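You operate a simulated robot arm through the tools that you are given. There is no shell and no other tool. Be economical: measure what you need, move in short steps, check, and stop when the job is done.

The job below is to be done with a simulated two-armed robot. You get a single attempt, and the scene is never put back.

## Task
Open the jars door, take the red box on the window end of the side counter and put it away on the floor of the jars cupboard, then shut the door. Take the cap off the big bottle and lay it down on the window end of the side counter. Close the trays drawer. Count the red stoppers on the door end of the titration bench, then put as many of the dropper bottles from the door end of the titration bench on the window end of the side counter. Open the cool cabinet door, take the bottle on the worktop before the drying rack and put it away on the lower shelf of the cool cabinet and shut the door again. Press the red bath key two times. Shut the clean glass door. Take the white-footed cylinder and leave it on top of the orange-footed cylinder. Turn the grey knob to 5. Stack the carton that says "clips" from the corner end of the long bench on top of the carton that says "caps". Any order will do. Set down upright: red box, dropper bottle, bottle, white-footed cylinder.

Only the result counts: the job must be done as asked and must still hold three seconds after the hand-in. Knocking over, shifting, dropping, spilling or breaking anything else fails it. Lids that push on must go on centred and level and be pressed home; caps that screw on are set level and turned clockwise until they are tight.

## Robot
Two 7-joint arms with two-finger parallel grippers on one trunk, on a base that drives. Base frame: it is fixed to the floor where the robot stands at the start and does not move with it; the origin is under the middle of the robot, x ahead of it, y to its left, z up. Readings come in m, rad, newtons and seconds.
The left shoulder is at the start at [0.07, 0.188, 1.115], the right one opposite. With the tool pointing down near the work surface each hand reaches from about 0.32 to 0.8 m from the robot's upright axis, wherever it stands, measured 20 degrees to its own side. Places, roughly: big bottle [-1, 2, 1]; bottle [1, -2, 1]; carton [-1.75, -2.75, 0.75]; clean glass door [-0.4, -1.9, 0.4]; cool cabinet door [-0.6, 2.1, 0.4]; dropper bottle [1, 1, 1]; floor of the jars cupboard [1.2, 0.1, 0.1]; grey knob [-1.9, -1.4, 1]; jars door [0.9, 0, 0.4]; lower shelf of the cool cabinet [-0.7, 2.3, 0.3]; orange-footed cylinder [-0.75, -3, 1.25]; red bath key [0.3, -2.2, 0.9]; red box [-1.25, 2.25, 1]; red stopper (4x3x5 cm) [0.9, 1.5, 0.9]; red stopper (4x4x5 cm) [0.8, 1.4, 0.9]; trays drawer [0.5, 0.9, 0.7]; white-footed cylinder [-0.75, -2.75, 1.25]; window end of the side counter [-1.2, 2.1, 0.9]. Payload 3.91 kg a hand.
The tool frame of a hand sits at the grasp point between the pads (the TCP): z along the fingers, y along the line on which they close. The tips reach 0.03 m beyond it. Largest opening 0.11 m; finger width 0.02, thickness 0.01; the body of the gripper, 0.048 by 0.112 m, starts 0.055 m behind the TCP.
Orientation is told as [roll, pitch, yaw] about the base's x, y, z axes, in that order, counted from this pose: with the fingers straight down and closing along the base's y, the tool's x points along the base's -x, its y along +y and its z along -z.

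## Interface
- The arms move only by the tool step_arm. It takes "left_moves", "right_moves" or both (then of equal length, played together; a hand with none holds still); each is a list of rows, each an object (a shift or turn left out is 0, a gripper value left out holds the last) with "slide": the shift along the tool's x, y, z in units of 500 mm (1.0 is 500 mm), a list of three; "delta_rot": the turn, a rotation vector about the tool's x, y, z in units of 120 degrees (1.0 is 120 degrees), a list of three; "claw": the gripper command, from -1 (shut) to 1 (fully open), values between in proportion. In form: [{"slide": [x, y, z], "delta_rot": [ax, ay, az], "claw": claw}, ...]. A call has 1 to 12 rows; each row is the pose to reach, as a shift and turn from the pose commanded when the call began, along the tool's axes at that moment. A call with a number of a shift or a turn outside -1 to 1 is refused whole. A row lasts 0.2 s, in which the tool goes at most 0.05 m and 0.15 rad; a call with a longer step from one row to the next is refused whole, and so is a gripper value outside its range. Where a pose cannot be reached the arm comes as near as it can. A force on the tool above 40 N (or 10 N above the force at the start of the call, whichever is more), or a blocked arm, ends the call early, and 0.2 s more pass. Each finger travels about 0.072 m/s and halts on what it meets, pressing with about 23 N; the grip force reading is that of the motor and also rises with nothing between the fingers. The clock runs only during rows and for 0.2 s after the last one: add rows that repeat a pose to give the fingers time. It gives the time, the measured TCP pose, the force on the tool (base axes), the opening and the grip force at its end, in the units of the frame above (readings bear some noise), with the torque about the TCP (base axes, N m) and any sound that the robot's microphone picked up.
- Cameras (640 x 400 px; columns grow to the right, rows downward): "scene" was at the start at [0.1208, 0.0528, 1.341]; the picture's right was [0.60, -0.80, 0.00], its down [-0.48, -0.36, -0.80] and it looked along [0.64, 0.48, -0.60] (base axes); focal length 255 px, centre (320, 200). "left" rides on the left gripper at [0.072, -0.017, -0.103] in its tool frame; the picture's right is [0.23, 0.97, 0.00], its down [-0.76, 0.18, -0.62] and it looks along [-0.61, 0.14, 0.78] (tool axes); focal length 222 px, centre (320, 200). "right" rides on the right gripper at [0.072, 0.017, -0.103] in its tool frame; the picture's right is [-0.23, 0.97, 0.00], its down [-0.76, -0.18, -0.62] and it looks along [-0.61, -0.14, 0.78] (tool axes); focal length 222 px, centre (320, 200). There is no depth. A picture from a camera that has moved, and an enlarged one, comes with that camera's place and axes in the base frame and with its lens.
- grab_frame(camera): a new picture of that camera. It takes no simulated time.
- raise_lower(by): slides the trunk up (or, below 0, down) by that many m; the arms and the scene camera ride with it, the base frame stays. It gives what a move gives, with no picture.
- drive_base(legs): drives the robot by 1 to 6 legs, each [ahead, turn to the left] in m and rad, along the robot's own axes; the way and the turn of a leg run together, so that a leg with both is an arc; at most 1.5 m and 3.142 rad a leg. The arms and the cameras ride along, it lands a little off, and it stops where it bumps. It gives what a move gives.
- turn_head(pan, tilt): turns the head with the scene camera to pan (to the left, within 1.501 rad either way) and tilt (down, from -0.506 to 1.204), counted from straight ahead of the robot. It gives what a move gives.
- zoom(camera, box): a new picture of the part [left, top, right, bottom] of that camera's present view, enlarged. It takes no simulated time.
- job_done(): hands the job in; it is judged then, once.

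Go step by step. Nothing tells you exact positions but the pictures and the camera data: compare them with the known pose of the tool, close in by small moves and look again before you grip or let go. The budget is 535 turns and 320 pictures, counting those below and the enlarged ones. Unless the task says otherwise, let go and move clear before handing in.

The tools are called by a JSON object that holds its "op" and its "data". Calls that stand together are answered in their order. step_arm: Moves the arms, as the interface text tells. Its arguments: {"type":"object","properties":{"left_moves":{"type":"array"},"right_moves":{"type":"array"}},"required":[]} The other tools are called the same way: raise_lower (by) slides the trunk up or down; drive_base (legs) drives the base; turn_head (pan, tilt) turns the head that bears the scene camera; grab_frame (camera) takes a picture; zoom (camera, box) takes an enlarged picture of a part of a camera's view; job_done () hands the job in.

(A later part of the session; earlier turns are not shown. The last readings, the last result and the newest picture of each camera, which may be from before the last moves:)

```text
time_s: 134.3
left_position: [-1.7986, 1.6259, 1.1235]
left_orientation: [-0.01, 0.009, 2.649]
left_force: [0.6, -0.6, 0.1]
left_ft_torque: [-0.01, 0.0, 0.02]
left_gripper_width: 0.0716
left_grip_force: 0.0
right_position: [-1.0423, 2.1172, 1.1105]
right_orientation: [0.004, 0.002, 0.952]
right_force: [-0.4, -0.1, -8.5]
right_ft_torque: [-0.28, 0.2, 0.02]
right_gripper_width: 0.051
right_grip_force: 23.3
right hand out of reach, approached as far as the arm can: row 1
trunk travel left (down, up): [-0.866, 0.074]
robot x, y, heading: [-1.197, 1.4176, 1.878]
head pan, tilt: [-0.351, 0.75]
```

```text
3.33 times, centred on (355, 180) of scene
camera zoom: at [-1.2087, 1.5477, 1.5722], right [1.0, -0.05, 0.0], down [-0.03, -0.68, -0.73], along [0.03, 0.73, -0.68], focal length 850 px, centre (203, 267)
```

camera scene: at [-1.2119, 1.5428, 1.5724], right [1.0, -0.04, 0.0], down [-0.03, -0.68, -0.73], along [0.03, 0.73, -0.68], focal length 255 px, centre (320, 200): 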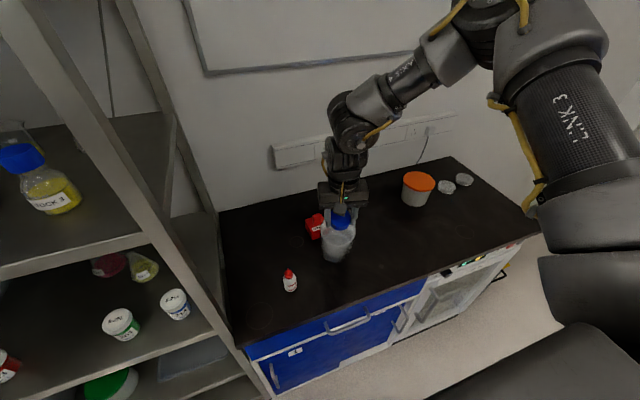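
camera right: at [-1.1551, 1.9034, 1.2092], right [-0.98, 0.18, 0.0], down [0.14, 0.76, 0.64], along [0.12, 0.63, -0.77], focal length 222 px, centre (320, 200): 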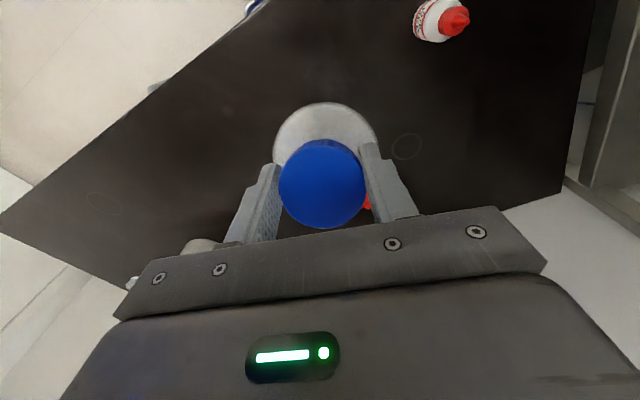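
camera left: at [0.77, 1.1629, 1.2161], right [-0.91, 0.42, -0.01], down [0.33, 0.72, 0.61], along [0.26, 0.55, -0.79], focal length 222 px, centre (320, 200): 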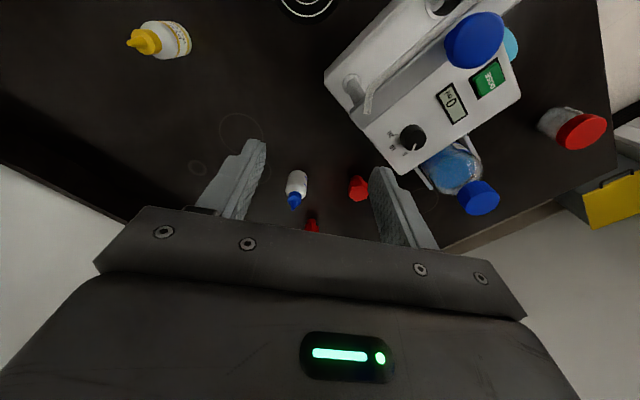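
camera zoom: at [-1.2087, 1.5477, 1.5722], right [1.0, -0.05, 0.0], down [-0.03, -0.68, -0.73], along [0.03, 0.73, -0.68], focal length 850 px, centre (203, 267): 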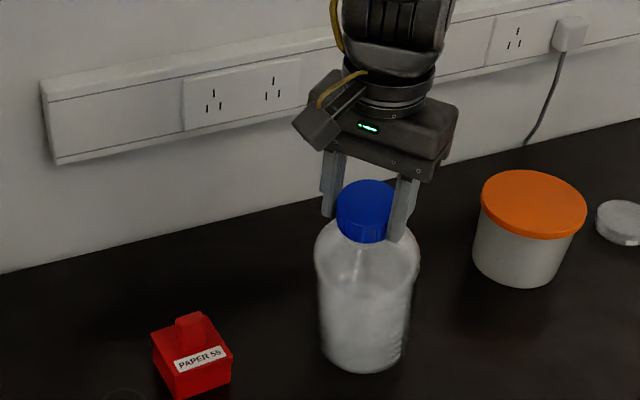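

Lower it to the counter in small steps.

{"op": "step_arm", "data": {"right_moves": [{"slide": [0, 0.001, 0.006]}, {"slide": [0, 0.001, 0.012]}, {"slide": [0, 0.001, 0.018]}, {"slide": [0, 0.001, 0.024]}, {"slide": [0, 0.001, 0.028]}]}}

{"op": "zoom", "data": {"camera": "scene", "box": [260, 120, 450, 240]}}

```text
time_s: 135.5
left_position: [-1.799, 1.6247, 1.1235]
left_orientation: [-0.017, 0.009, 2.648]
left_force: [-0.2, -0.9, 1.2]
left_ft_torque: [0.02, -0.01, 0.01]
left_gripper_width: 0.0714
left_grip_force: 0.1
right_position: [-1.044, 2.116, 1.0995]
right_orientation: [0.004, -0.002, 0.955]
right_force: [1.1, -0.2, 0.6]
right_ft_torque: [-0.08, -0.08, 0.0]
right_gripper_width: 0.0511
right_grip_force: 22.7
trunk travel left (down, up): [-0.866, 0.074]
robot x, y, heading: [-1.1997, 1.4162, 1.874]
head pan, tilt: [-0.351, 0.75]
```

```text
3.33 times, centred on (355, 180) of scene
camera zoom: at [-1.2095, 1.5446, 1.5726], right [1.0, -0.05, 0.0], down [-0.03, -0.68, -0.73], along [0.03, 0.73, -0.68], focal length 850 px, centre (203, 267)
```

zoom: 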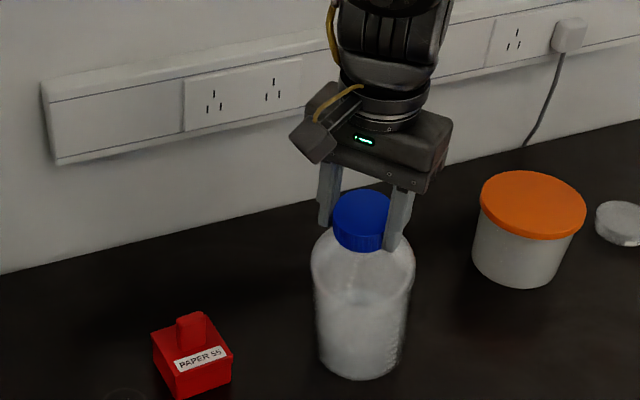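

Bottle stands again. Open, wind back clockwise, regrip.

{"op": "step_arm", "data": {"right_moves": [{"claw": 0.2}, {"claw": 0.6}, {"delta_rot": [0, 0, 0.07]}, {"delta_rot": [0, 0, 0.14]}, {"delta_rot": [0, 0, 0.21]}, {"delta_rot": [0, 0, 0.28]}, {"delta_rot": [0, 0, 0.35]}, {"delta_rot": [0, 0, 0.42]}, {"delta_rot": [0, 0, 0.49]}, {"delta_rot": [0, 0, 0.56]}, {"delta_rot": [0, 0, 0.63]}, {"delta_rot": [0, 0, 0.7]}]}}

{"op": "step_arm", "data": {"right_moves": [{"delta_rot": [0, 0, 0.06]}, {"delta_rot": [0, 0, 0.12]}, {"delta_rot": [0, 0, 0.12]}]}}

{"op": "grab_frame", "data": {"camera": "right"}}

```text
time_s: 138.1
left_position: [-1.7991, 1.6246, 1.1235]
left_orientation: [-0.015, 0.011, 2.648]
left_force: [0.3, 0.3, 0.1]
left_ft_torque: [0.0, 0.0, 0.05]
left_gripper_width: 0.0716
left_grip_force: 0.0
right_position: [-1.0455, 2.1167, 1.099]
right_orientation: [0.001, 0.004, -0.514]
right_force: [-1.4, 0.5, 0.1]
right_ft_torque: [0.0, 0.01, 0.06]
right_gripper_width: 0.0877
right_grip_force: 0.0
trunk travel left (down, up): [-0.866, 0.074]
robot x, y, heading: [-1.2032, 1.415, 1.876]
head pan, tilt: [-0.351, 0.75]
```

```text
time_s: 138.9
left_position: [-1.8, 1.6237, 1.1226]
left_orientation: [-0.014, 0.009, 2.649]
left_force: [0.7, 0.5, 0.5]
left_ft_torque: [-0.02, 0.0, -0.01]
left_gripper_width: 0.0714
left_grip_force: 0.0
right_position: [-1.0463, 2.1154, 1.1003]
right_orientation: [0.001, 0.005, -0.764]
right_force: [-0.8, 0.4, -0.4]
right_ft_torque: [0.01, 0.07, 0.06]
right_gripper_width: 0.0879
right_grip_force: 0.1
trunk travel left (down, up): [-0.866, 0.074]
robot x, y, heading: [-1.1984, 1.4135, 1.874]
head pan, tilt: [-0.351, 0.75]
```

```text
232 pictures are left
camera right: at [-1.0859, 2.1786, 1.2043], right [0.84, 0.55, 0.0], down [0.43, -0.66, 0.62], along [0.34, -0.52, -0.78], focal length 222 px, centre (320, 200)
```

right: 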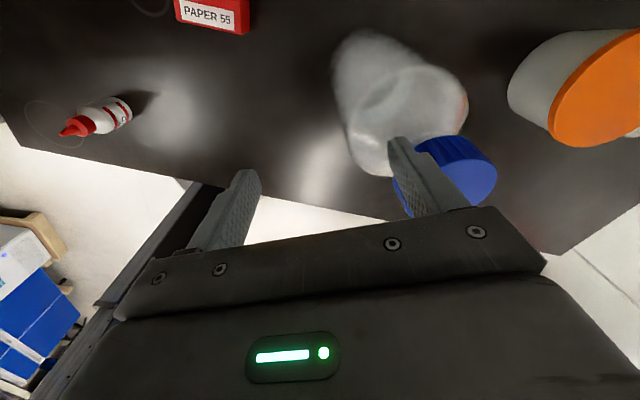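

The bottle seems to have moved; I check from the scene camera.

{"op": "zoom", "data": {"camera": "scene", "box": [260, 120, 450, 240]}}

```text
3.33 times, centred on (355, 180) of scene
camera zoom: at [-1.21, 1.5452, 1.5724], right [1.0, -0.05, 0.0], down [-0.03, -0.68, -0.73], along [0.03, 0.73, -0.68], focal length 850 px, centre (203, 267)
```

zoom: 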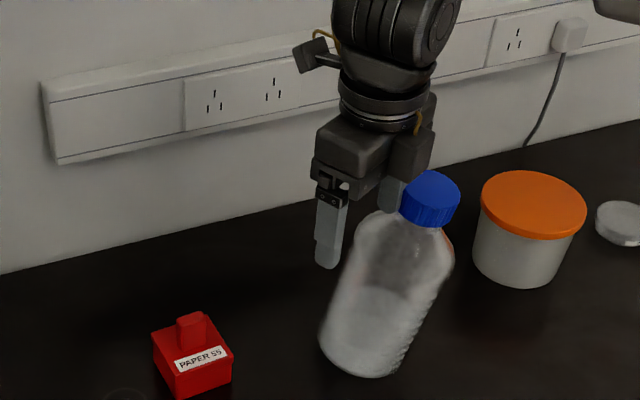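

The bottle leans about 25° against the outer side of a finger. I slowly withdraw that finger so that the bottle rights itself.

{"op": "step_arm", "data": {"right_moves": [{"slide": [0, -0.012, 0]}, {"slide": [0, -0.024, 0]}, {"slide": [0, -0.036, 0]}, {"slide": [0, -0.048, 0]}, {"slide": [0, -0.06, 0]}]}}

{"op": "zoom", "data": {"camera": "scene", "box": [260, 120, 450, 240]}}

```text
time_s: 140.1
left_position: [-1.7979, 1.6244, 1.1236]
left_orientation: [-0.016, 0.008, 2.651]
left_force: [0.0, 0.4, 0.4]
left_ft_torque: [-0.01, -0.04, -0.02]
left_gripper_width: 0.0715
left_grip_force: 0.1
right_position: [-1.0641, 2.0956, 1.1004]
right_orientation: [0.0, 0.003, -0.762]
right_force: [0.0, 0.3, 0.2]
right_ft_torque: [0.01, 0.0, 0.01]
right_gripper_width: 0.0881
right_grip_force: 0.0
trunk travel left (down, up): [-0.866, 0.074]
robot x, y, heading: [-1.2035, 1.4131, 1.874]
head pan, tilt: [-0.351, 0.75]
```

```text
3.33 times, centred on (355, 180) of scene
camera zoom: at [-1.2099, 1.5449, 1.5724], right [1.0, -0.05, 0.0], down [-0.03, -0.68, -0.73], along [0.03, 0.73, -0.68], focal length 850 px, centre (203, 267)
```

zoom: 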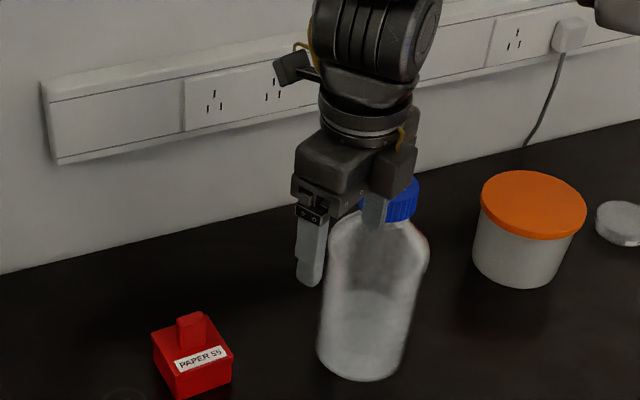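

It is following back up. Continue withdrawing.

{"op": "step_arm", "data": {"right_moves": [{"slide": [0, -0.012, 0]}, {"slide": [0, -0.024, 0]}, {"slide": [0, -0.036, 0]}, {"slide": [0, -0.048, 0]}, {"slide": [0, -0.06, 0]}, {"slide": [0, -0.072, 0]}, {"slide": [0, -0.084, 0]}, {"slide": [0, -0.096, 0]}]}}

{"op": "zoom", "data": {"camera": "scene", "box": [260, 120, 450, 240]}}

{"op": "grab_frame", "data": {"camera": "right"}}

```text
time_s: 141.9
left_position: [-1.7987, 1.6241, 1.1242]
left_orientation: [-0.016, 0.009, 2.65]
left_force: [-0.6, -0.8, -0.6]
left_ft_torque: [0.02, -0.04, -0.02]
left_gripper_width: 0.0716
left_grip_force: 0.0
right_position: [-1.0985, 2.0585, 1.0993]
right_orientation: [-0.001, 0.004, -0.763]
right_force: [-0.4, -0.5, 0.2]
right_ft_torque: [-0.01, 0.03, 0.03]
right_gripper_width: 0.0878
right_grip_force: 0.1
trunk travel left (down, up): [-0.866, 0.074]
robot x, y, heading: [-1.2041, 1.4107, 1.879]
head pan, tilt: [-0.351, 0.75]
```

```text
3.33 times, centred on (355, 180) of scene
camera zoom: at [-1.2099, 1.5449, 1.5724], right [1.0, -0.05, 0.0], down [-0.03, -0.68, -0.73], along [0.03, 0.73, -0.68], focal length 850 px, centre (203, 267)
```

zoom: 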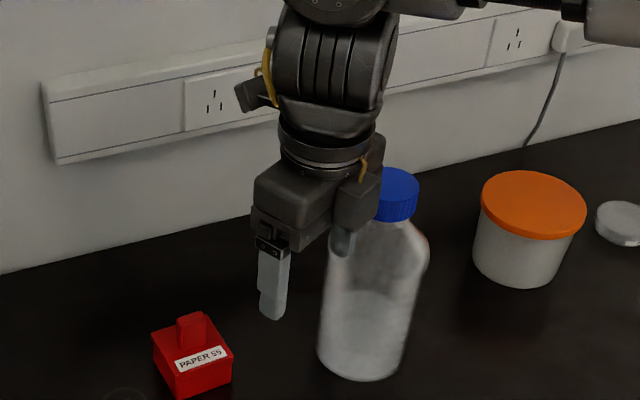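

```text
228 pictures are left
camera right: at [-1.1392, 2.1217, 1.2033], right [0.84, 0.55, 0.0], down [0.43, -0.66, 0.62], along [0.34, -0.52, -0.78], focal length 222 px, centre (320, 200)
```

right: 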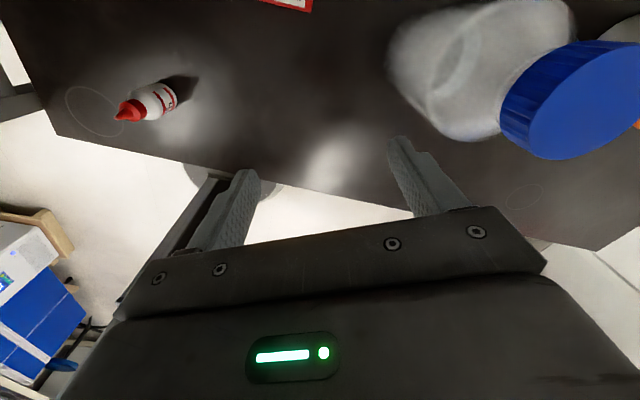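

The bottle stands upright again (about (-1.012,2.150)). I raise the hand and find how far clockwise the wrist can wind.

{"op": "step_arm", "data": {"right_moves": [{"slide": [0, 0, -0.08]}, {"slide": [0, 0, -0.16]}, {"slide": [0, 0, -0.16], "delta_rot": [0, 0, 0.07]}, {"slide": [0, 0, -0.16], "delta_rot": [0, 0, 0.14]}, {"slide": [0, 0, -0.16], "delta_rot": [0, 0, 0.21]}, {"slide": [0, 0, -0.16], "delta_rot": [0, 0, 0.28]}, {"slide": [0, 0, -0.16], "delta_rot": [0, 0, 0.35]}, {"slide": [0, 0, -0.16], "delta_rot": [0, 0, 0.42]}, {"slide": [0, 0, -0.16], "delta_rot": [0, 0, 0.49]}, {"slide": [0, 0, -0.16], "delta_rot": [0, 0, 0.56]}, {"slide": [0, 0, -0.16], "delta_rot": [0, 0, 0.63]}]}}

{"op": "step_arm", "data": {"right_moves": [{"delta_rot": [0, 0, 0.07]}, {"delta_rot": [0, 0, 0.14]}, {"delta_rot": [0, 0, 0.21]}, {"delta_rot": [0, 0, 0.28]}, {"delta_rot": [0, 0, 0.35]}, {"delta_rot": [0, 0, 0.42]}, {"delta_rot": [0, 0, 0.49]}, {"delta_rot": [0, 0, 0.56]}, {"delta_rot": [0, 0, 0.63]}]}}

{"op": "grab_frame", "data": {"camera": "right"}}

```text
time_s: 144.3
left_position: [-1.7995, 1.625, 1.1247]
left_orientation: [-0.016, 0.01, 2.65]
left_force: [-0.3, 0.4, 0.6]
left_ft_torque: [0.01, 0.01, 0.02]
left_gripper_width: 0.0715
left_grip_force: 0.0
right_position: [-1.0983, 2.0592, 1.1808]
right_orientation: [-0.004, 0.002, -2.085]
right_force: [-0.6, 0.3, -0.1]
right_ft_torque: [0.01, -0.01, 0.01]
right_gripper_width: 0.0879
right_grip_force: 0.0
trunk travel left (down, up): [-0.866, 0.074]
robot x, y, heading: [-1.1967, 1.4153, 1.876]
head pan, tilt: [-0.351, 0.75]
```

```text
time_s: 146.3
left_position: [-1.7984, 1.6244, 1.1233]
left_orientation: [-0.014, 0.009, 2.649]
left_force: [0.6, 0.1, 0.4]
left_ft_torque: [0.02, 0.03, 0.03]
left_gripper_width: 0.0714
left_grip_force: 0.1
right_position: [-1.0985, 2.0606, 1.1807]
right_orientation: [-0.001, -0.005, 2.878]
right_force: [0.1, -0.1, 0.6]
right_ft_torque: [-0.01, 0.02, -0.02]
right_gripper_width: 0.0881
right_grip_force: 0.0
trunk travel left (down, up): [-0.866, 0.074]
robot x, y, heading: [-1.2042, 1.4124, 1.875]
head pan, tilt: [-0.351, 0.75]
```

```text
227 pictures are left
camera right: at [-1.032, 2.0243, 1.2834], right [-0.47, -0.88, 0.0], down [-0.69, 0.37, 0.63], along [-0.55, 0.3, -0.78], focal length 222 px, centre (320, 200)
```

right: 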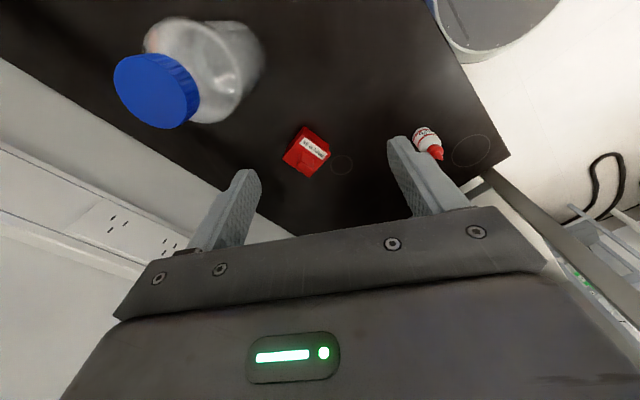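

The wrist can wind far clockwise (now −5.3 rad relative), giving over 4 rad per grip. Now centre over the cap at (-1.010,2.152).

{"op": "step_arm", "data": {"right_moves": [{"slide": [0.041, -0.074, 0]}, {"slide": [0.082, -0.148, 0]}, {"slide": [0.123, -0.223, 0]}]}}

{"op": "grab_frame", "data": {"camera": "right"}}

{"op": "zoom", "data": {"camera": "scene", "box": [260, 120, 450, 240]}}

```text
time_s: 147.1
left_position: [-1.7987, 1.6261, 1.1231]
left_orientation: [-0.014, 0.011, 2.649]
left_force: [-0.1, 0.8, 0.0]
left_ft_torque: [-0.01, 0.0, -0.03]
left_gripper_width: 0.0716
left_grip_force: 0.2
right_position: [-1.0128, 2.1515, 1.1771]
right_orientation: [-0.001, -0.004, 2.881]
right_force: [-0.4, 0.3, -0.1]
right_ft_torque: [-0.03, -0.04, 0.02]
right_gripper_width: 0.0878
right_grip_force: 0.1
trunk travel left (down, up): [-0.866, 0.074]
robot x, y, heading: [-1.2013, 1.4133, 1.877]
head pan, tilt: [-0.351, 0.75]
```

```text
226 pictures are left
camera right: at [-0.9466, 2.1163, 1.2819], right [-0.47, -0.88, 0.0], down [-0.69, 0.37, 0.63], along [-0.55, 0.29, -0.78], focal length 222 px, centre (320, 200)
```

right: 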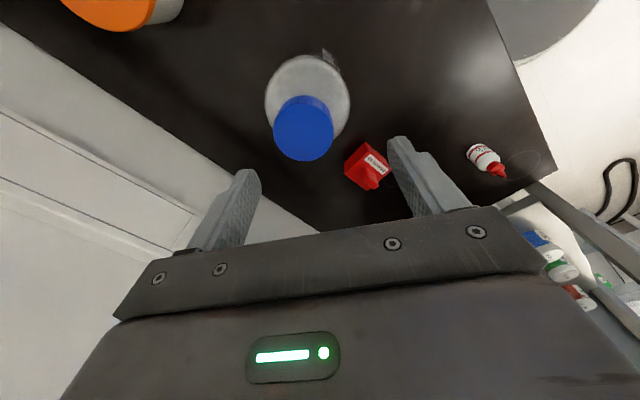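

```text
3.33 times, centred on (355, 180) of scene
camera zoom: at [-1.21, 1.5461, 1.5723], right [1.0, -0.05, 0.0], down [-0.03, -0.68, -0.73], along [0.03, 0.73, -0.68], focal length 850 px, centre (203, 267)
```

zoom: 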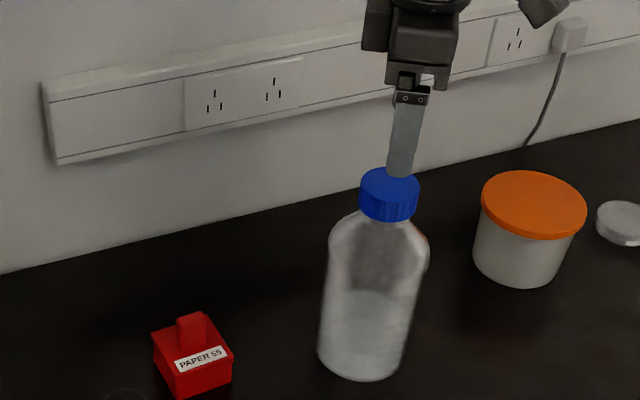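

{"op": "step_arm", "data": {"right_moves": [{"slide": [0, -0.028, 0]}, {"slide": [0, -0.028, 0.06]}]}}

{"op": "grab_frame", "data": {"camera": "right"}}

```text
time_s: 147.7
left_position: [-1.7986, 1.6251, 1.1241]
left_orientation: [-0.015, 0.01, 2.649]
left_force: [-0.1, 0.4, -1.3]
left_ft_torque: [-0.03, 0.0, -0.03]
left_gripper_width: 0.0715
left_grip_force: 0.0
right_position: [-1.0067, 2.1659, 1.1476]
right_orientation: [0.001, -0.003, 2.883]
right_force: [0.9, 1.1, -0.1]
right_ft_torque: [-0.02, 0.03, 0.01]
right_gripper_width: 0.088
right_grip_force: 0.0
trunk travel left (down, up): [-0.866, 0.074]
robot x, y, heading: [-1.1979, 1.4121, 1.875]
head pan, tilt: [-0.351, 0.75]
```

```text
224 pictures are left
camera right: at [-0.9412, 2.1307, 1.2516], right [-0.47, -0.88, 0.0], down [-0.69, 0.37, 0.63], along [-0.55, 0.29, -0.78], focal length 222 px, centre (320, 200)
```

right: 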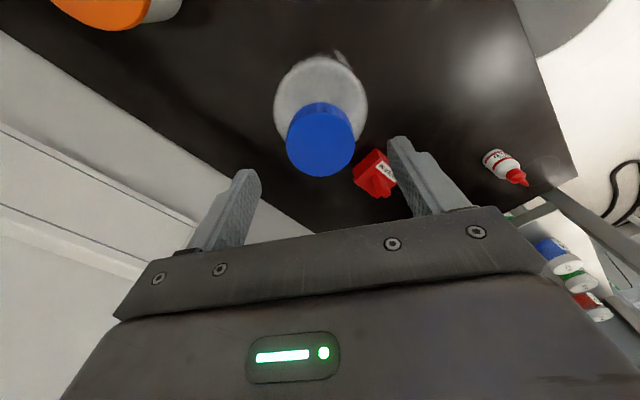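

Well centred. Descend and grip.

{"op": "step_arm", "data": {"right_moves": [{"slide": [0, 0, 0.05]}, {"slide": [0, 0, 0.098]}, {"slide": [0, 0, 0.098], "claw": 0}, {"slide": [0, 0, 0.098], "claw": -1}, {"slide": [0, 0, 0.098], "claw": -1}]}}

{"op": "grab_frame", "data": {"camera": "right"}}

{"op": "zoom", "data": {"camera": "scene", "box": [260, 120, 450, 240]}}

```text
time_s: 148.9
left_position: [-1.7996, 1.6236, 1.1241]
left_orientation: [-0.015, 0.008, 2.648]
left_force: [0.5, 0.7, 0.0]
left_ft_torque: [-0.02, 0.03, 0.03]
left_gripper_width: 0.0714
left_grip_force: 0.2
right_position: [-1.0059, 2.1651, 1.0985]
right_orientation: [-0.002, -0.003, 2.881]
right_force: [0.1, 1.5, -1.2]
right_ft_torque: [0.07, -0.05, -0.06]
right_gripper_width: 0.0514
right_grip_force: 23.9
trunk travel left (down, up): [-0.866, 0.074]
robot x, y, heading: [-1.1976, 1.4164, 1.878]
head pan, tilt: [-0.351, 0.75]
```

```text
223 pictures are left
camera right: at [-0.9403, 2.1294, 1.2028], right [-0.47, -0.88, 0.0], down [-0.69, 0.37, 0.63], along [-0.55, 0.3, -0.78], focal length 222 px, centre (320, 200)
```

right: 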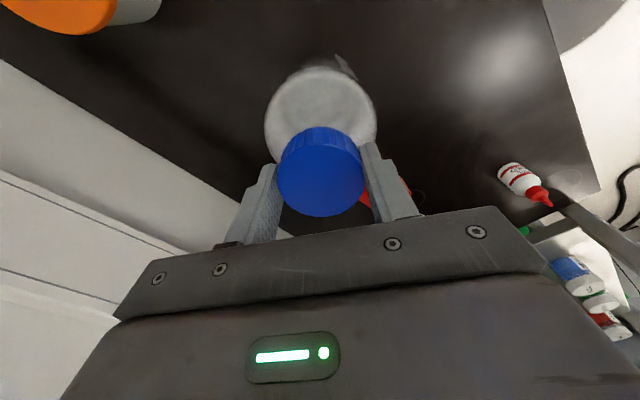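

```text
3.33 times, centred on (355, 180) of scene
camera zoom: at [-1.2092, 1.5457, 1.5724], right [1.0, -0.05, 0.0], down [-0.03, -0.68, -0.73], along [0.03, 0.73, -0.68], focal length 850 px, centre (203, 267)
```

zoom: 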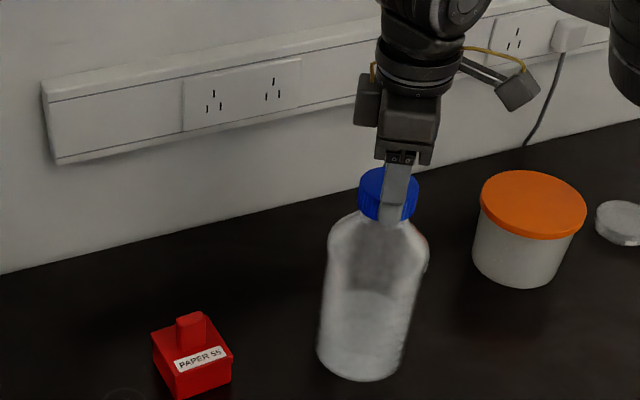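

Gripped. Twist counter-clockwise through about 4 rad in three calls.

{"op": "step_arm", "data": {"right_moves": [{"delta_rot": [0, 0, -0.065]}, {"delta_rot": [0, 0, -0.13]}, {"delta_rot": [0, 0, -0.195]}, {"delta_rot": [0, 0, -0.26]}, {"delta_rot": [0, 0, -0.325]}, {"delta_rot": [0, 0, -0.39]}, {"delta_rot": [0, 0, -0.455]}, {"delta_rot": [0, 0, -0.52]}, {"delta_rot": [0, 0, -0.585]}, {"delta_rot": [0, 0, -0.65]}, {"delta_rot": [0, 0, -0.715]}]}}

{"op": "step_arm", "data": {"right_moves": [{"delta_rot": [0, 0, -0.065]}, {"delta_rot": [0, 0, -0.13]}, {"delta_rot": [0, 0, -0.195]}, {"delta_rot": [0, 0, -0.26]}, {"delta_rot": [0, 0, -0.325]}, {"delta_rot": [0, 0, -0.39]}, {"delta_rot": [0, 0, -0.455]}, {"delta_rot": [0, 0, -0.52]}, {"delta_rot": [0, 0, -0.585]}, {"delta_rot": [0, 0, -0.65]}, {"delta_rot": [0, 0, -0.715]}]}}

{"op": "zoom", "data": {"camera": "scene", "box": [260, 120, 450, 240]}}

```text
time_s: 151.3
left_position: [-1.7984, 1.6263, 1.123]
left_orientation: [-0.014, 0.009, 2.65]
left_force: [0.0, 0.3, 0.4]
left_ft_torque: [0.01, 0.01, -0.01]
left_gripper_width: 0.0716
left_grip_force: 0.1
right_position: [-1.0066, 2.1657, 1.1009]
right_orientation: [-0.004, 0.0, -1.902]
right_force: [0.3, -0.7, -8.7]
right_ft_torque: [0.0, -0.05, -0.02]
right_gripper_width: 0.0512
right_grip_force: 22.9
trunk travel left (down, up): [-0.866, 0.074]
robot x, y, heading: [-1.2, 1.4165, 1.877]
head pan, tilt: [-0.351, 0.75]
```

```text
time_s: 153.7
left_position: [-1.7987, 1.6259, 1.1229]
left_orientation: [-0.013, 0.008, 2.65]
left_force: [0.2, 0.1, 1.1]
left_ft_torque: [0.01, -0.02, 0.0]
left_gripper_width: 0.0716
left_grip_force: 0.1
right_position: [-1.0065, 2.1659, 1.1005]
right_orientation: [0.0, 0.003, -0.405]
right_force: [0.0, -1.1, -7.9]
right_ft_torque: [-0.08, 0.03, -0.03]
right_gripper_width: 0.051
right_grip_force: 23.2
trunk travel left (down, up): [-0.866, 0.074]
robot x, y, heading: [-1.2009, 1.4143, 1.876]
head pan, tilt: [-0.351, 0.75]
```

```text
3.33 times, centred on (355, 180) of scene
camera zoom: at [-1.2092, 1.5466, 1.5722], right [1.0, -0.05, 0.0], down [-0.03, -0.68, -0.73], along [0.03, 0.73, -0.68], focal length 850 px, centre (203, 267)
```

zoom: 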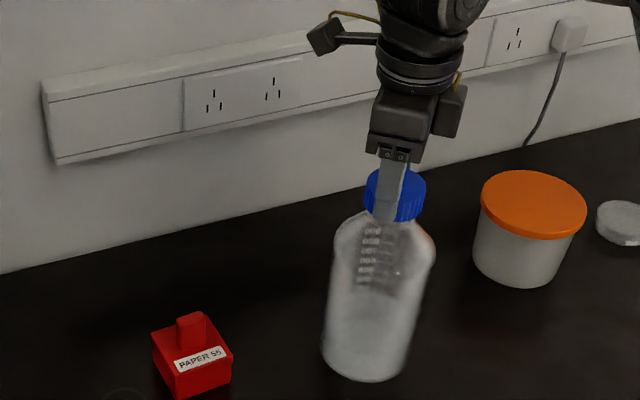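

The bottle turned with the cap because it was hanging. I press down to load the base, then twist and watch the printed scale on the bottle.

{"op": "step_arm", "data": {"right_moves": [{"slide": [0, 0, 0.005]}, {"slide": [0, 0, 0.01]}, {"slide": [0, 0, 0.015]}]}}

```text
time_s: 154.5
left_position: [-1.799, 1.6239, 1.123]
left_orientation: [-0.018, 0.009, 2.648]
left_force: [0.1, 0.1, -0.7]
left_ft_torque: [-0.02, -0.02, -0.01]
left_gripper_width: 0.0714
left_grip_force: 0.2
right_position: [-1.0067, 2.1649, 1.0993]
right_orientation: [0.008, 0.009, -0.41]
right_force: [2.0, 6.5, 27.0]
right_ft_torque: [0.21, -0.18, -0.01]
right_gripper_width: 0.0512
right_grip_force: 23.2
trunk travel left (down, up): [-0.866, 0.074]
robot x, y, heading: [-1.1999, 1.416, 1.878]
head pan, tilt: [-0.351, 0.75]
```

{"op": "step_arm", "data": {"right_moves": [{"delta_rot": [0, 0, -0.06]}, {"delta_rot": [0, 0, -0.12]}, {"delta_rot": [0, 0, -0.18]}, {"delta_rot": [0, 0, -0.24]}, {"delta_rot": [0, 0, -0.3]}]}}

{"op": "zoom", "data": {"camera": "scene", "box": [260, 120, 450, 240]}}

```text
time_s: 155.7
left_position: [-1.7994, 1.6231, 1.1231]
left_orientation: [-0.018, 0.008, 2.65]
left_force: [-0.6, -0.2, -0.8]
left_ft_torque: [0.0, 0.01, 0.01]
left_gripper_width: 0.0717
left_grip_force: 0.0
right_position: [-1.0079, 2.1641, 1.0945]
right_orientation: [0.006, 0.002, 0.224]
right_force: [1.4, 6.1, 21.1]
right_ft_torque: [0.06, -0.03, 0.0]
right_gripper_width: 0.0509
right_grip_force: 22.7
trunk travel left (down, up): [-0.866, 0.074]
robot x, y, heading: [-1.2003, 1.4118, 1.873]
head pan, tilt: [-0.351, 0.75]
```

```text
3.33 times, centred on (355, 180) of scene
camera zoom: at [-1.2106, 1.5424, 1.5726], right [1.0, -0.05, 0.0], down [-0.03, -0.68, -0.73], along [0.03, 0.73, -0.68], focal length 850 px, centre (203, 267)
```

zoom: 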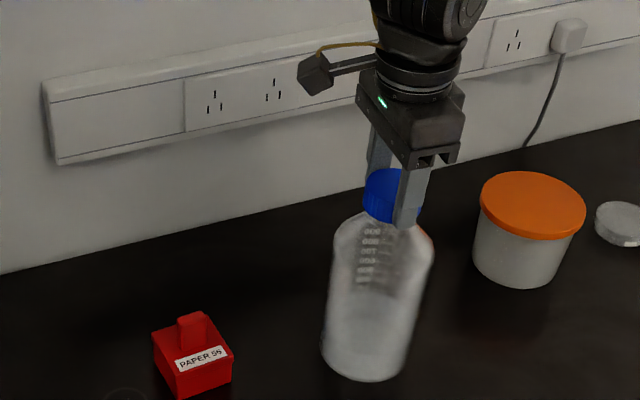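

The bottle stayed put. I check whether the cap turns with the fingers by comparing its ribs in the hand camera before/after a small turn.

{"op": "zoom", "data": {"camera": "right", "box": [260, 110, 380, 185]}}

{"op": "step_arm", "data": {"right_moves": [{"delta_rot": [0, 0, -0.04]}]}}

{"op": "zoom", "data": {"camera": "right", "box": [260, 110, 380, 185]}}

```text
5.33 times, centred on (320, 148) of right
camera zoom: at [-1.0816, 2.1636, 1.1994], right [0.01, 1.0, 0.0], down [0.78, -0.01, 0.62], along [0.62, 0.0, -0.78], focal length 1185 px, centre (320, 480)
```

zoom: 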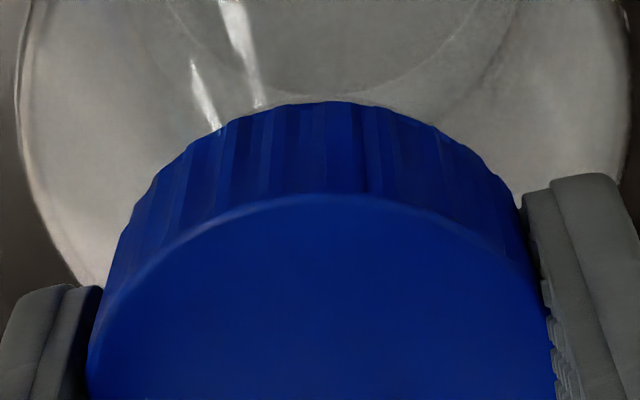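

```text
time_s: 156.1
left_position: [-1.7994, 1.6224, 1.1232]
left_orientation: [-0.015, 0.011, 2.649]
left_force: [-0.4, -0.1, 0.1]
left_ft_torque: [-0.02, 0.0, 0.0]
left_gripper_width: 0.0713
left_grip_force: 0.2
right_position: [-1.007, 2.1632, 1.0954]
right_orientation: [0.003, 0.002, 0.305]
right_force: [0.4, 4.6, 19.2]
right_ft_torque: [0.03, -0.01, -0.03]
right_gripper_width: 0.0507
right_grip_force: 23.1
trunk travel left (down, up): [-0.866, 0.074]
robot x, y, heading: [-1.2012, 1.4119, 1.875]
head pan, tilt: [-0.351, 0.75]
```

```text
5.33 times, centred on (320, 148) of right
camera zoom: at [-1.0813, 2.1576, 1.1993], right [-0.08, 1.0, 0.0], down [0.78, 0.06, 0.62], along [0.62, 0.05, -0.78], focal length 1185 px, centre (320, 480)
```

zoom: 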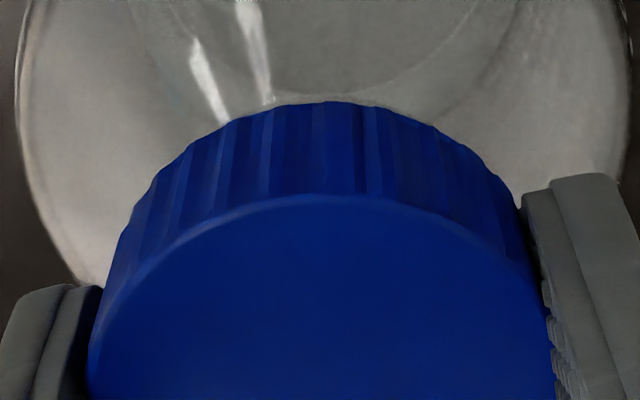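

The cap turns with the fingers while the bottle stays – it is unscrewing. A bit more, then release and rewind.

{"op": "step_arm", "data": {"right_moves": [{"delta_rot": [0, 0, -0.06]}, {"delta_rot": [0, 0, -0.12]}, {"delta_rot": [0, 0, -0.18]}, {"delta_rot": [0, 0, -0.22]}]}}

{"op": "zoom", "data": {"camera": "scene", "box": [310, 140, 430, 215]}}

```text
time_s: 157.1
left_position: [-1.7984, 1.6234, 1.123]
left_orientation: [-0.018, 0.01, 2.649]
left_force: [-0.6, 1.4, 0.0]
left_ft_torque: [0.01, -0.01, -0.03]
left_gripper_width: 0.0717
left_grip_force: 0.0
right_position: [-1.0055, 2.1636, 1.0955]
right_orientation: [0.005, -0.004, 0.766]
right_force: [0.5, 0.1, 15.7]
right_ft_torque: [-0.12, -0.07, -0.01]
right_gripper_width: 0.051
right_grip_force: 22.9
trunk travel left (down, up): [-0.866, 0.074]
robot x, y, heading: [-1.2012, 1.4155, 1.878]
head pan, tilt: [-0.351, 0.75]
```

```text
5.33 times, centred on (370, 178) of scene
camera zoom: at [-1.21, 1.5421, 1.5726], right [1.0, -0.05, 0.0], down [-0.03, -0.68, -0.73], along [0.03, 0.73, -0.68], focal length 1360 px, centre (53, 320)
```

zoom: 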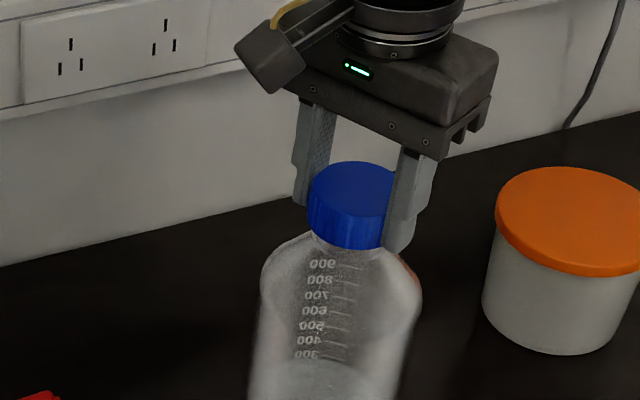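

Release, lift clear, and rewind fully.

{"op": "step_arm", "data": {"right_moves": [{"claw": 1}, {"claw": 1}, {"claw": 1}, {"slide": [0, 0, -0.06]}, {"slide": [0, 0, -0.13]}, {"slide": [0, 0, -0.13], "delta_rot": [0, 0, 0.07]}, {"slide": [0, 0, -0.13], "delta_rot": [0, 0, 0.14]}, {"slide": [0, 0, -0.13], "delta_rot": [0, 0, 0.21]}, {"slide": [0, 0, -0.13], "delta_rot": [0, 0, 0.28]}, {"slide": [0, 0, -0.13], "delta_rot": [0, 0, 0.35]}, {"slide": [0, 0, -0.13], "delta_rot": [0, 0, 0.42]}, {"slide": [0, 0, -0.13], "delta_rot": [0, 0, 0.49]}]}}

{"op": "zoom", "data": {"camera": "scene", "box": [260, 120, 450, 240]}}

{"op": "step_arm", "data": {"right_moves": [{"delta_rot": [0, 0, 0.07]}, {"delta_rot": [0, 0, 0.14]}, {"delta_rot": [0, 0, 0.21]}, {"delta_rot": [0, 0, 0.28]}, {"delta_rot": [0, 0, 0.35]}, {"delta_rot": [0, 0, 0.42]}, {"delta_rot": [0, 0, 0.49]}, {"delta_rot": [0, 0, 0.56]}, {"delta_rot": [0, 0, 0.63]}, {"delta_rot": [0, 0, 0.7]}, {"delta_rot": [0, 0, 0.77]}, {"delta_rot": [0, 0, 0.84]}]}}

{"op": "step_arm", "data": {"right_moves": [{"delta_rot": [0, 0, 0.07]}, {"delta_rot": [0, 0, 0.14]}, {"delta_rot": [0, 0, 0.21]}, {"delta_rot": [0, 0, 0.28]}, {"delta_rot": [0, 0, 0.35]}, {"delta_rot": [0, 0, 0.42]}, {"delta_rot": [0, 0, 0.49]}, {"delta_rot": [0, 0, 0.56]}, {"delta_rot": [0, 0, 0.63]}]}}

{"op": "grab_frame", "data": {"camera": "right"}}

```text
time_s: 159.7
left_position: [-1.7995, 1.6244, 1.1238]
left_orientation: [-0.014, 0.01, 2.65]
left_force: [-0.4, -0.2, 0.0]
left_ft_torque: [0.02, 0.0, -0.02]
left_gripper_width: 0.0713
left_grip_force: 0.1
right_position: [-1.0069, 2.1655, 1.1577]
right_orientation: [0.001, 0.003, -0.262]
right_force: [0.1, 0.2, -0.5]
right_ft_torque: [-0.01, 0.0, 0.0]
right_gripper_width: 0.1096
right_grip_force: 0.1
trunk travel left (down, up): [-0.866, 0.074]
robot x, y, heading: [-1.1972, 1.4103, 1.88]
head pan, tilt: [-0.351, 0.75]
```

```text
3.33 times, centred on (355, 180) of scene
camera zoom: at [-1.2096, 1.5453, 1.5724], right [1.0, -0.05, 0.0], down [-0.03, -0.68, -0.73], along [0.03, 0.73, -0.68], focal length 850 px, centre (203, 267)
```

zoom: 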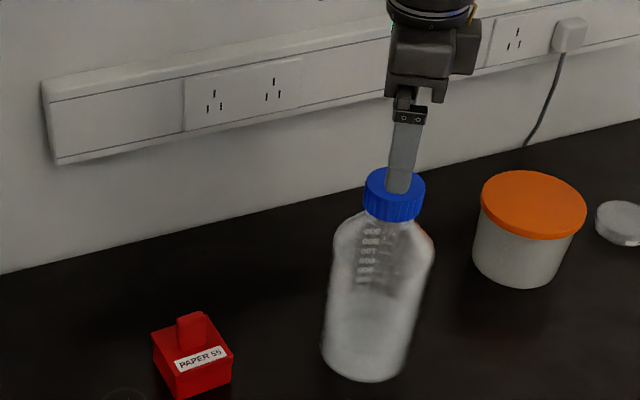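

```text
time_s: 162.3
left_position: [-1.798, 1.6241, 1.1235]
left_orientation: [-0.015, 0.01, 2.65]
left_force: [-0.3, 0.7, -0.1]
left_ft_torque: [0.03, 0.01, 0.0]
left_gripper_width: 0.0716
left_grip_force: 0.0
right_position: [-1.0063, 2.1644, 1.1591]
right_orientation: [-0.004, 0.002, -2.023]
right_force: [-0.1, 0.4, 0.8]
right_ft_torque: [-0.03, 0.0, -0.01]
right_gripper_width: 0.1101
right_grip_force: 0.0
trunk travel left (down, up): [-0.866, 0.074]
robot x, y, heading: [-1.1988, 1.4126, 1.874]
head pan, tilt: [-0.351, 0.75]
```

```text
time_s: 164.3
left_position: [-1.7986, 1.625, 1.1231]
left_orientation: [-0.016, 0.008, 2.651]
left_force: [0.3, -0.6, 0.1]
left_ft_torque: [-0.01, -0.01, 0.01]
left_gripper_width: 0.0716
left_grip_force: 0.0
right_position: [-1.0058, 2.1645, 1.16]
right_orientation: [-0.001, -0.004, 2.94]
right_force: [0.4, 0.7, 0.0]
right_ft_torque: [0.02, 0.0, -0.03]
right_gripper_width: 0.1101
right_grip_force: 0.1
trunk travel left (down, up): [-0.866, 0.074]
robot x, y, heading: [-1.1973, 1.4136, 1.873]
head pan, tilt: [-0.351, 0.75]
```

```text
215 pictures are left
camera right: at [-0.9384, 2.1342, 1.2631], right [-0.42, -0.91, 0.0], down [-0.71, 0.32, 0.63], along [-0.57, 0.26, -0.78], focal length 222 px, centre (320, 200)
```

right: 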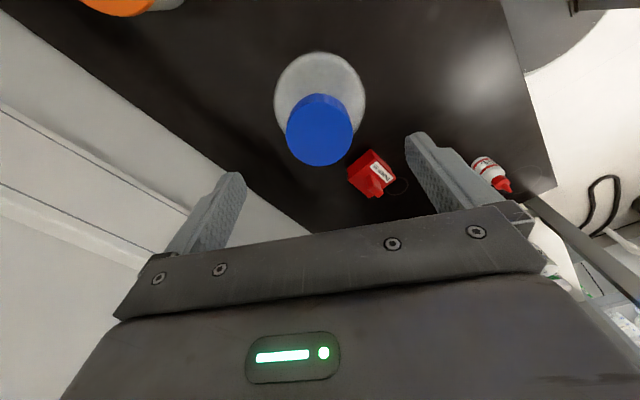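

Still centred. Descend to 1.090, grip, and press lightly.

{"op": "step_arm", "data": {"right_moves": [{"slide": [0, 0, 0.07], "claw": 0.6}, {"slide": [0, 0, 0.14]}, {"slide": [0, 0, 0.14], "claw": 0}, {"slide": [0, 0, 0.14], "claw": -1}, {"slide": [0, 0, 0.14], "claw": -1}, {"slide": [0, 0, 0.14], "claw": -1}, {"slide": [0, 0, 0.148]}]}}

{"op": "zoom", "data": {"camera": "right", "box": [240, 100, 400, 200]}}

```text
time_s: 165.9
left_position: [-1.7997, 1.622, 1.1241]
left_orientation: [-0.018, 0.009, 2.649]
left_force: [0.0, -0.5, -0.2]
left_ft_torque: [-0.03, -0.01, 0.0]
left_gripper_width: 0.0717
left_grip_force: 0.1
right_position: [-1.0061, 2.1662, 1.088]
right_orientation: [-0.006, -0.005, 2.942]
right_force: [1.7, -1.3, 10.3]
right_ft_torque: [0.33, -0.06, -0.02]
right_gripper_width: 0.0515
right_grip_force: 23.0
trunk travel left (down, up): [-0.866, 0.074]
robot x, y, heading: [-1.1973, 1.4152, 1.876]
head pan, tilt: [-0.351, 0.75]
```

```text
4.00 times, centred on (320, 150) of right
camera zoom: at [-0.9381, 2.1344, 1.1909], right [-0.41, -0.91, -0.01], down [-0.71, 0.32, 0.63], along [-0.57, 0.26, -0.78], focal length 888 px, centre (320, 400)
```

zoom: 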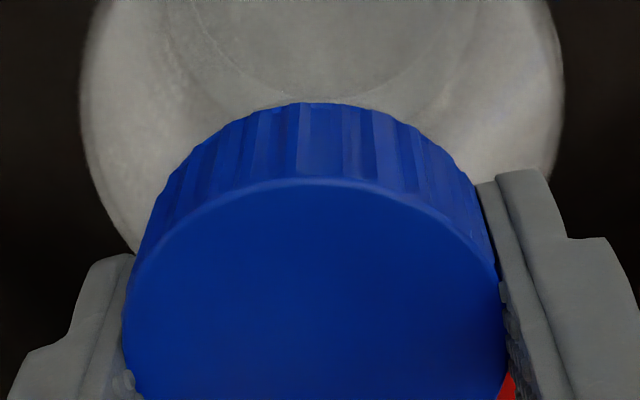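

{"op": "step_arm", "data": {"right_moves": [{"slide": [0, 0, 0.006]}, {"slide": [0, 0, 0.006], "delta_rot": [0, 0, -0.065]}, {"slide": [0, 0, 0.006], "delta_rot": [0, 0, -0.13]}, {"slide": [0, 0, 0.006], "delta_rot": [0, 0, -0.195]}, {"slide": [0, 0, 0.006], "delta_rot": [0, 0, -0.26]}, {"slide": [0, 0, 0.006], "delta_rot": [0, 0, -0.325]}, {"slide": [0, 0, 0.006], "delta_rot": [0, 0, -0.39]}, {"slide": [0, 0, 0.006], "delta_rot": [0, 0, -0.455]}, {"slide": [0, 0, 0.006], "delta_rot": [0, 0, -0.52]}, {"slide": [0, 0, 0.006], "delta_rot": [0, 0, -0.585]}, {"slide": [0, 0, 0.006], "delta_rot": [0, 0, -0.65]}, {"slide": [0, 0, 0.006], "delta_rot": [0, 0, -0.715]}]}}

{"op": "zoom", "data": {"camera": "scene", "box": [310, 140, 430, 215]}}

```text
time_s: 168.5
left_position: [-1.799, 1.6242, 1.1234]
left_orientation: [-0.014, 0.01, 2.648]
left_force: [-0.5, 0.0, -1.1]
left_ft_torque: [-0.02, -0.01, 0.01]
left_gripper_width: 0.0714
left_grip_force: 0.0
right_position: [-1.0077, 2.1641, 1.0813]
right_orientation: [-0.004, -0.002, -1.839]
right_force: [3.2, -2.5, 8.5]
right_ft_torque: [-0.02, -0.08, -0.03]
right_gripper_width: 0.0518
right_grip_force: 23.5
trunk travel left (down, up): [-0.866, 0.074]
robot x, y, heading: [-1.1998, 1.4154, 1.875]
head pan, tilt: [-0.351, 0.75]
```

```text
5.33 times, centred on (370, 178) of scene
camera zoom: at [-1.2093, 1.5439, 1.5722], right [1.0, -0.05, 0.0], down [-0.03, -0.68, -0.73], along [0.03, 0.73, -0.68], focal length 1360 px, centre (53, 320)
```

zoom: 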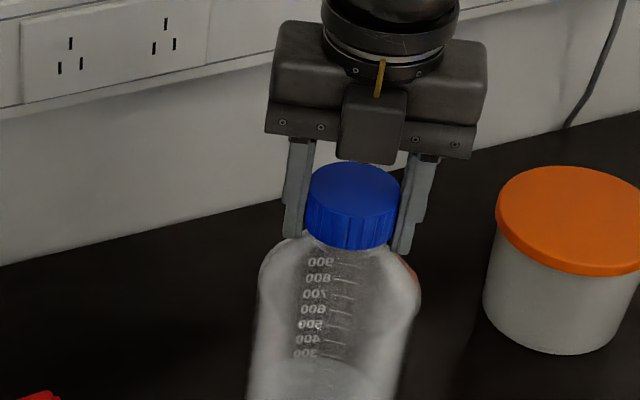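

{"op": "step_arm", "data": {"right_moves": [{"delta_rot": [0, 0, -0.065]}, {"delta_rot": [0, 0, -0.13]}, {"delta_rot": [0, 0, -0.195]}, {"delta_rot": [0, 0, -0.26]}, {"delta_rot": [0, 0, -0.325]}, {"delta_rot": [0, 0, -0.39]}, {"delta_rot": [0, 0, -0.455]}, {"delta_rot": [0, 0, -0.52]}, {"delta_rot": [0, 0, -0.585]}, {"delta_rot": [0, 0, -0.65]}, {"delta_rot": [0, 0, -0.715]}]}}

{"op": "step_arm", "data": {"right_moves": [{"delta_rot": [0, 0, -0.065]}, {"delta_rot": [0, 0, -0.13]}, {"delta_rot": [0, 0, -0.195]}, {"delta_rot": [0, 0, -0.26]}, {"delta_rot": [0, 0, -0.325]}, {"delta_rot": [0, 0, -0.39]}, {"delta_rot": [0, 0, -0.455]}, {"delta_rot": [0, 0, -0.49]}]}}

{"op": "zoom", "data": {"camera": "scene", "box": [310, 140, 430, 215]}}

```text
time_s: 170.9
left_position: [-1.799, 1.6251, 1.1242]
left_orientation: [-0.013, 0.01, 2.649]
left_force: [-0.8, -0.2, 0.1]
left_ft_torque: [0.04, 0.02, 0.0]
left_gripper_width: 0.0716
left_grip_force: 0.0
right_position: [-1.006, 2.1648, 1.0814]
right_orientation: [0.002, 0.005, -0.341]
right_force: [-1.1, 1.6, 0.1]
right_ft_torque: [0.07, 0.0, 0.02]
right_gripper_width: 0.0514
right_grip_force: 23.3
trunk travel left (down, up): [-0.866, 0.074]
robot x, y, heading: [-1.1974, 1.4123, 1.877]
head pan, tilt: [-0.351, 0.75]
```

```text
time_s: 172.7
left_position: [-1.7979, 1.6233, 1.1239]
left_orientation: [-0.015, 0.007, 2.65]
left_force: [0.2, 0.4, 0.0]
left_ft_torque: [0.01, -0.01, -0.01]
left_gripper_width: 0.0713
left_grip_force: 0.0
right_position: [-1.0071, 2.1654, 1.0821]
right_orientation: [0.004, 0.0, 0.684]
right_force: [-1.9, -2.6, 1.7]
right_ft_torque: [-0.07, 0.03, -0.02]
right_gripper_width: 0.0517
right_grip_force: 22.7
trunk travel left (down, up): [-0.866, 0.074]
robot x, y, heading: [-1.2009, 1.4147, 1.877]
head pan, tilt: [-0.351, 0.75]
```

```text
5.33 times, centred on (370, 178) of scene
camera zoom: at [-1.2097, 1.5443, 1.5725], right [1.0, -0.05, 0.0], down [-0.03, -0.68, -0.73], along [0.03, 0.73, -0.68], focal length 1360 px, centre (53, 320)
```

zoom: 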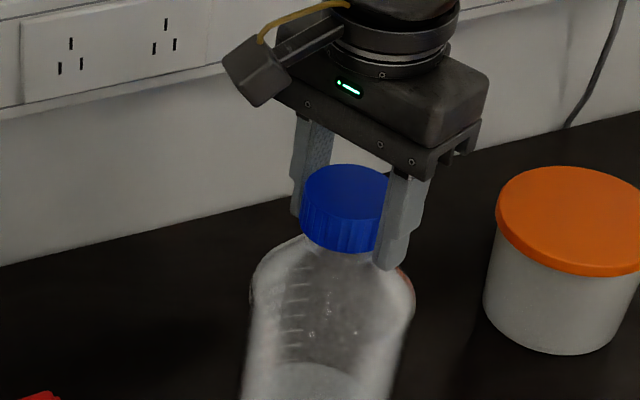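

The bottle began turning when the press was lost. I test whether the cap is free by lifting slightly.

{"op": "step_arm", "data": {"right_moves": [{"slide": [0, 0, -0.006]}, {"slide": [0, 0, -0.012]}]}}

{"op": "zoom", "data": {"camera": "scene", "box": [310, 140, 430, 215]}}

```text
time_s: 173.3
left_position: [-1.7993, 1.6247, 1.1236]
left_orientation: [-0.017, 0.009, 2.649]
left_force: [0.2, -1.4, 0.2]
left_ft_torque: [0.02, 0.0, 0.03]
left_gripper_width: 0.0717
left_grip_force: 0.3
right_position: [-1.0065, 2.1648, 1.0862]
right_orientation: [0.004, -0.001, 0.682]
right_force: [-0.6, -1.2, -1.3]
right_ft_torque: [-0.02, -0.01, 0.0]
right_gripper_width: 0.0516
right_grip_force: 22.9
trunk travel left (down, up): [-0.866, 0.074]
robot x, y, heading: [-1.2007, 1.4145, 1.876]
head pan, tilt: [-0.351, 0.75]
```

```text
5.33 times, centred on (370, 178) of scene
camera zoom: at [-1.2098, 1.5446, 1.5724], right [1.0, -0.05, 0.0], down [-0.03, -0.68, -0.73], along [0.03, 0.73, -0.68], focal length 1360 px, centre (53, 320)
```

zoom: 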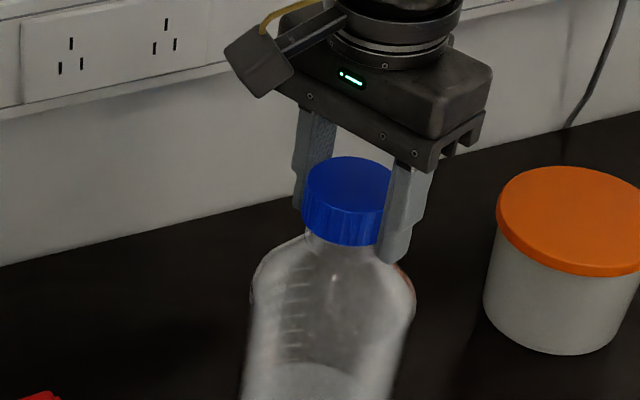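

The cap comes off (only ~1 N). Lift it clear.

{"op": "step_arm", "data": {"right_moves": [{"slide": [0, 0, -0.03]}, {"slide": [0, 0, -0.09]}, {"slide": [0, 0, -0.17]}, {"slide": [0, 0, -0.25]}]}}

{"op": "grab_frame", "data": {"camera": "scene"}}

{"op": "grab_frame", "data": {"camera": "right"}}

```text
time_s: 174.3
left_position: [-1.7999, 1.6244, 1.1229]
left_orientation: [-0.016, 0.008, 2.65]
left_force: [0.8, 0.1, -0.3]
left_ft_torque: [0.0, -0.04, 0.0]
left_gripper_width: 0.0716
left_grip_force: 0.0
right_position: [-1.0086, 2.1651, 1.2117]
right_orientation: [0.008, -0.002, 0.679]
right_force: [0.3, -0.7, -0.8]
right_ft_torque: [0.02, 0.0, 0.01]
right_gripper_width: 0.0518
right_grip_force: 23.2
trunk travel left (down, up): [-0.866, 0.074]
robot x, y, heading: [-1.199, 1.4116, 1.873]
head pan, tilt: [-0.351, 0.75]
```

```text
210 pictures are left
camera scene: at [-1.2104, 1.5441, 1.5724], right [1.0, -0.05, 0.0], down [-0.03, -0.68, -0.73], along [0.03, 0.73, -0.68], focal length 255 px, centre (320, 200)
```

scene: 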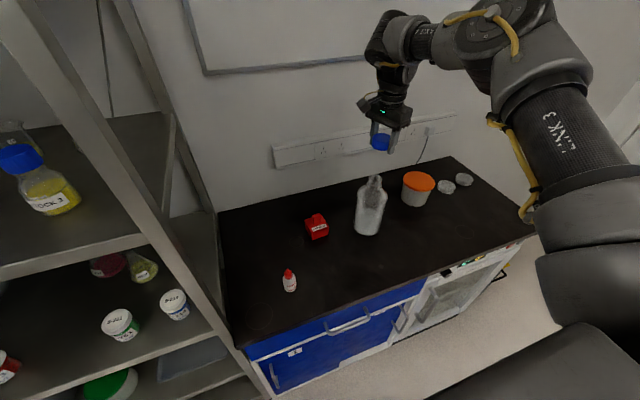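

```text
209 pictures are left
camera right: at [-1.0752, 2.1329, 1.3163], right [-0.44, 0.9, 0.01], down [0.71, 0.34, 0.62], along [0.56, 0.28, -0.78], focal length 222 px, centre (320, 200)
```

right: 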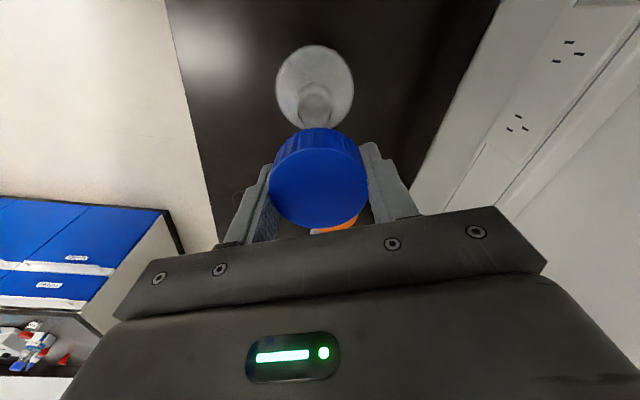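

Cap is off. I turn the robot left a little and bring the cap over the free spot near the window end.

{"op": "drive_base", "data": {"legs": [[0, 0.25]]}}

```text
time_s: 175.5
left_position: [-1.8324, 1.4742, 1.1224]
left_orientation: [-0.014, 0.009, 2.892]
left_force: [0.1, -0.7, 0.4]
left_ft_torque: [0.0, 0.02, 0.01]
left_gripper_width: 0.0717
left_grip_force: 0.0
right_position: [-1.1956, 2.1902, 1.2112]
right_orientation: [0.005, 0.001, 0.923]
right_force: [-0.1, -0.8, -0.2]
right_ft_torque: [0.02, -0.01, -0.02]
right_gripper_width: 0.0517
right_grip_force: 22.8
trunk travel left (down, up): [-0.866, 0.074]
robot x, y, heading: [-1.2015, 1.4147, 2.118]
head pan, tilt: [-0.351, 0.75]
```

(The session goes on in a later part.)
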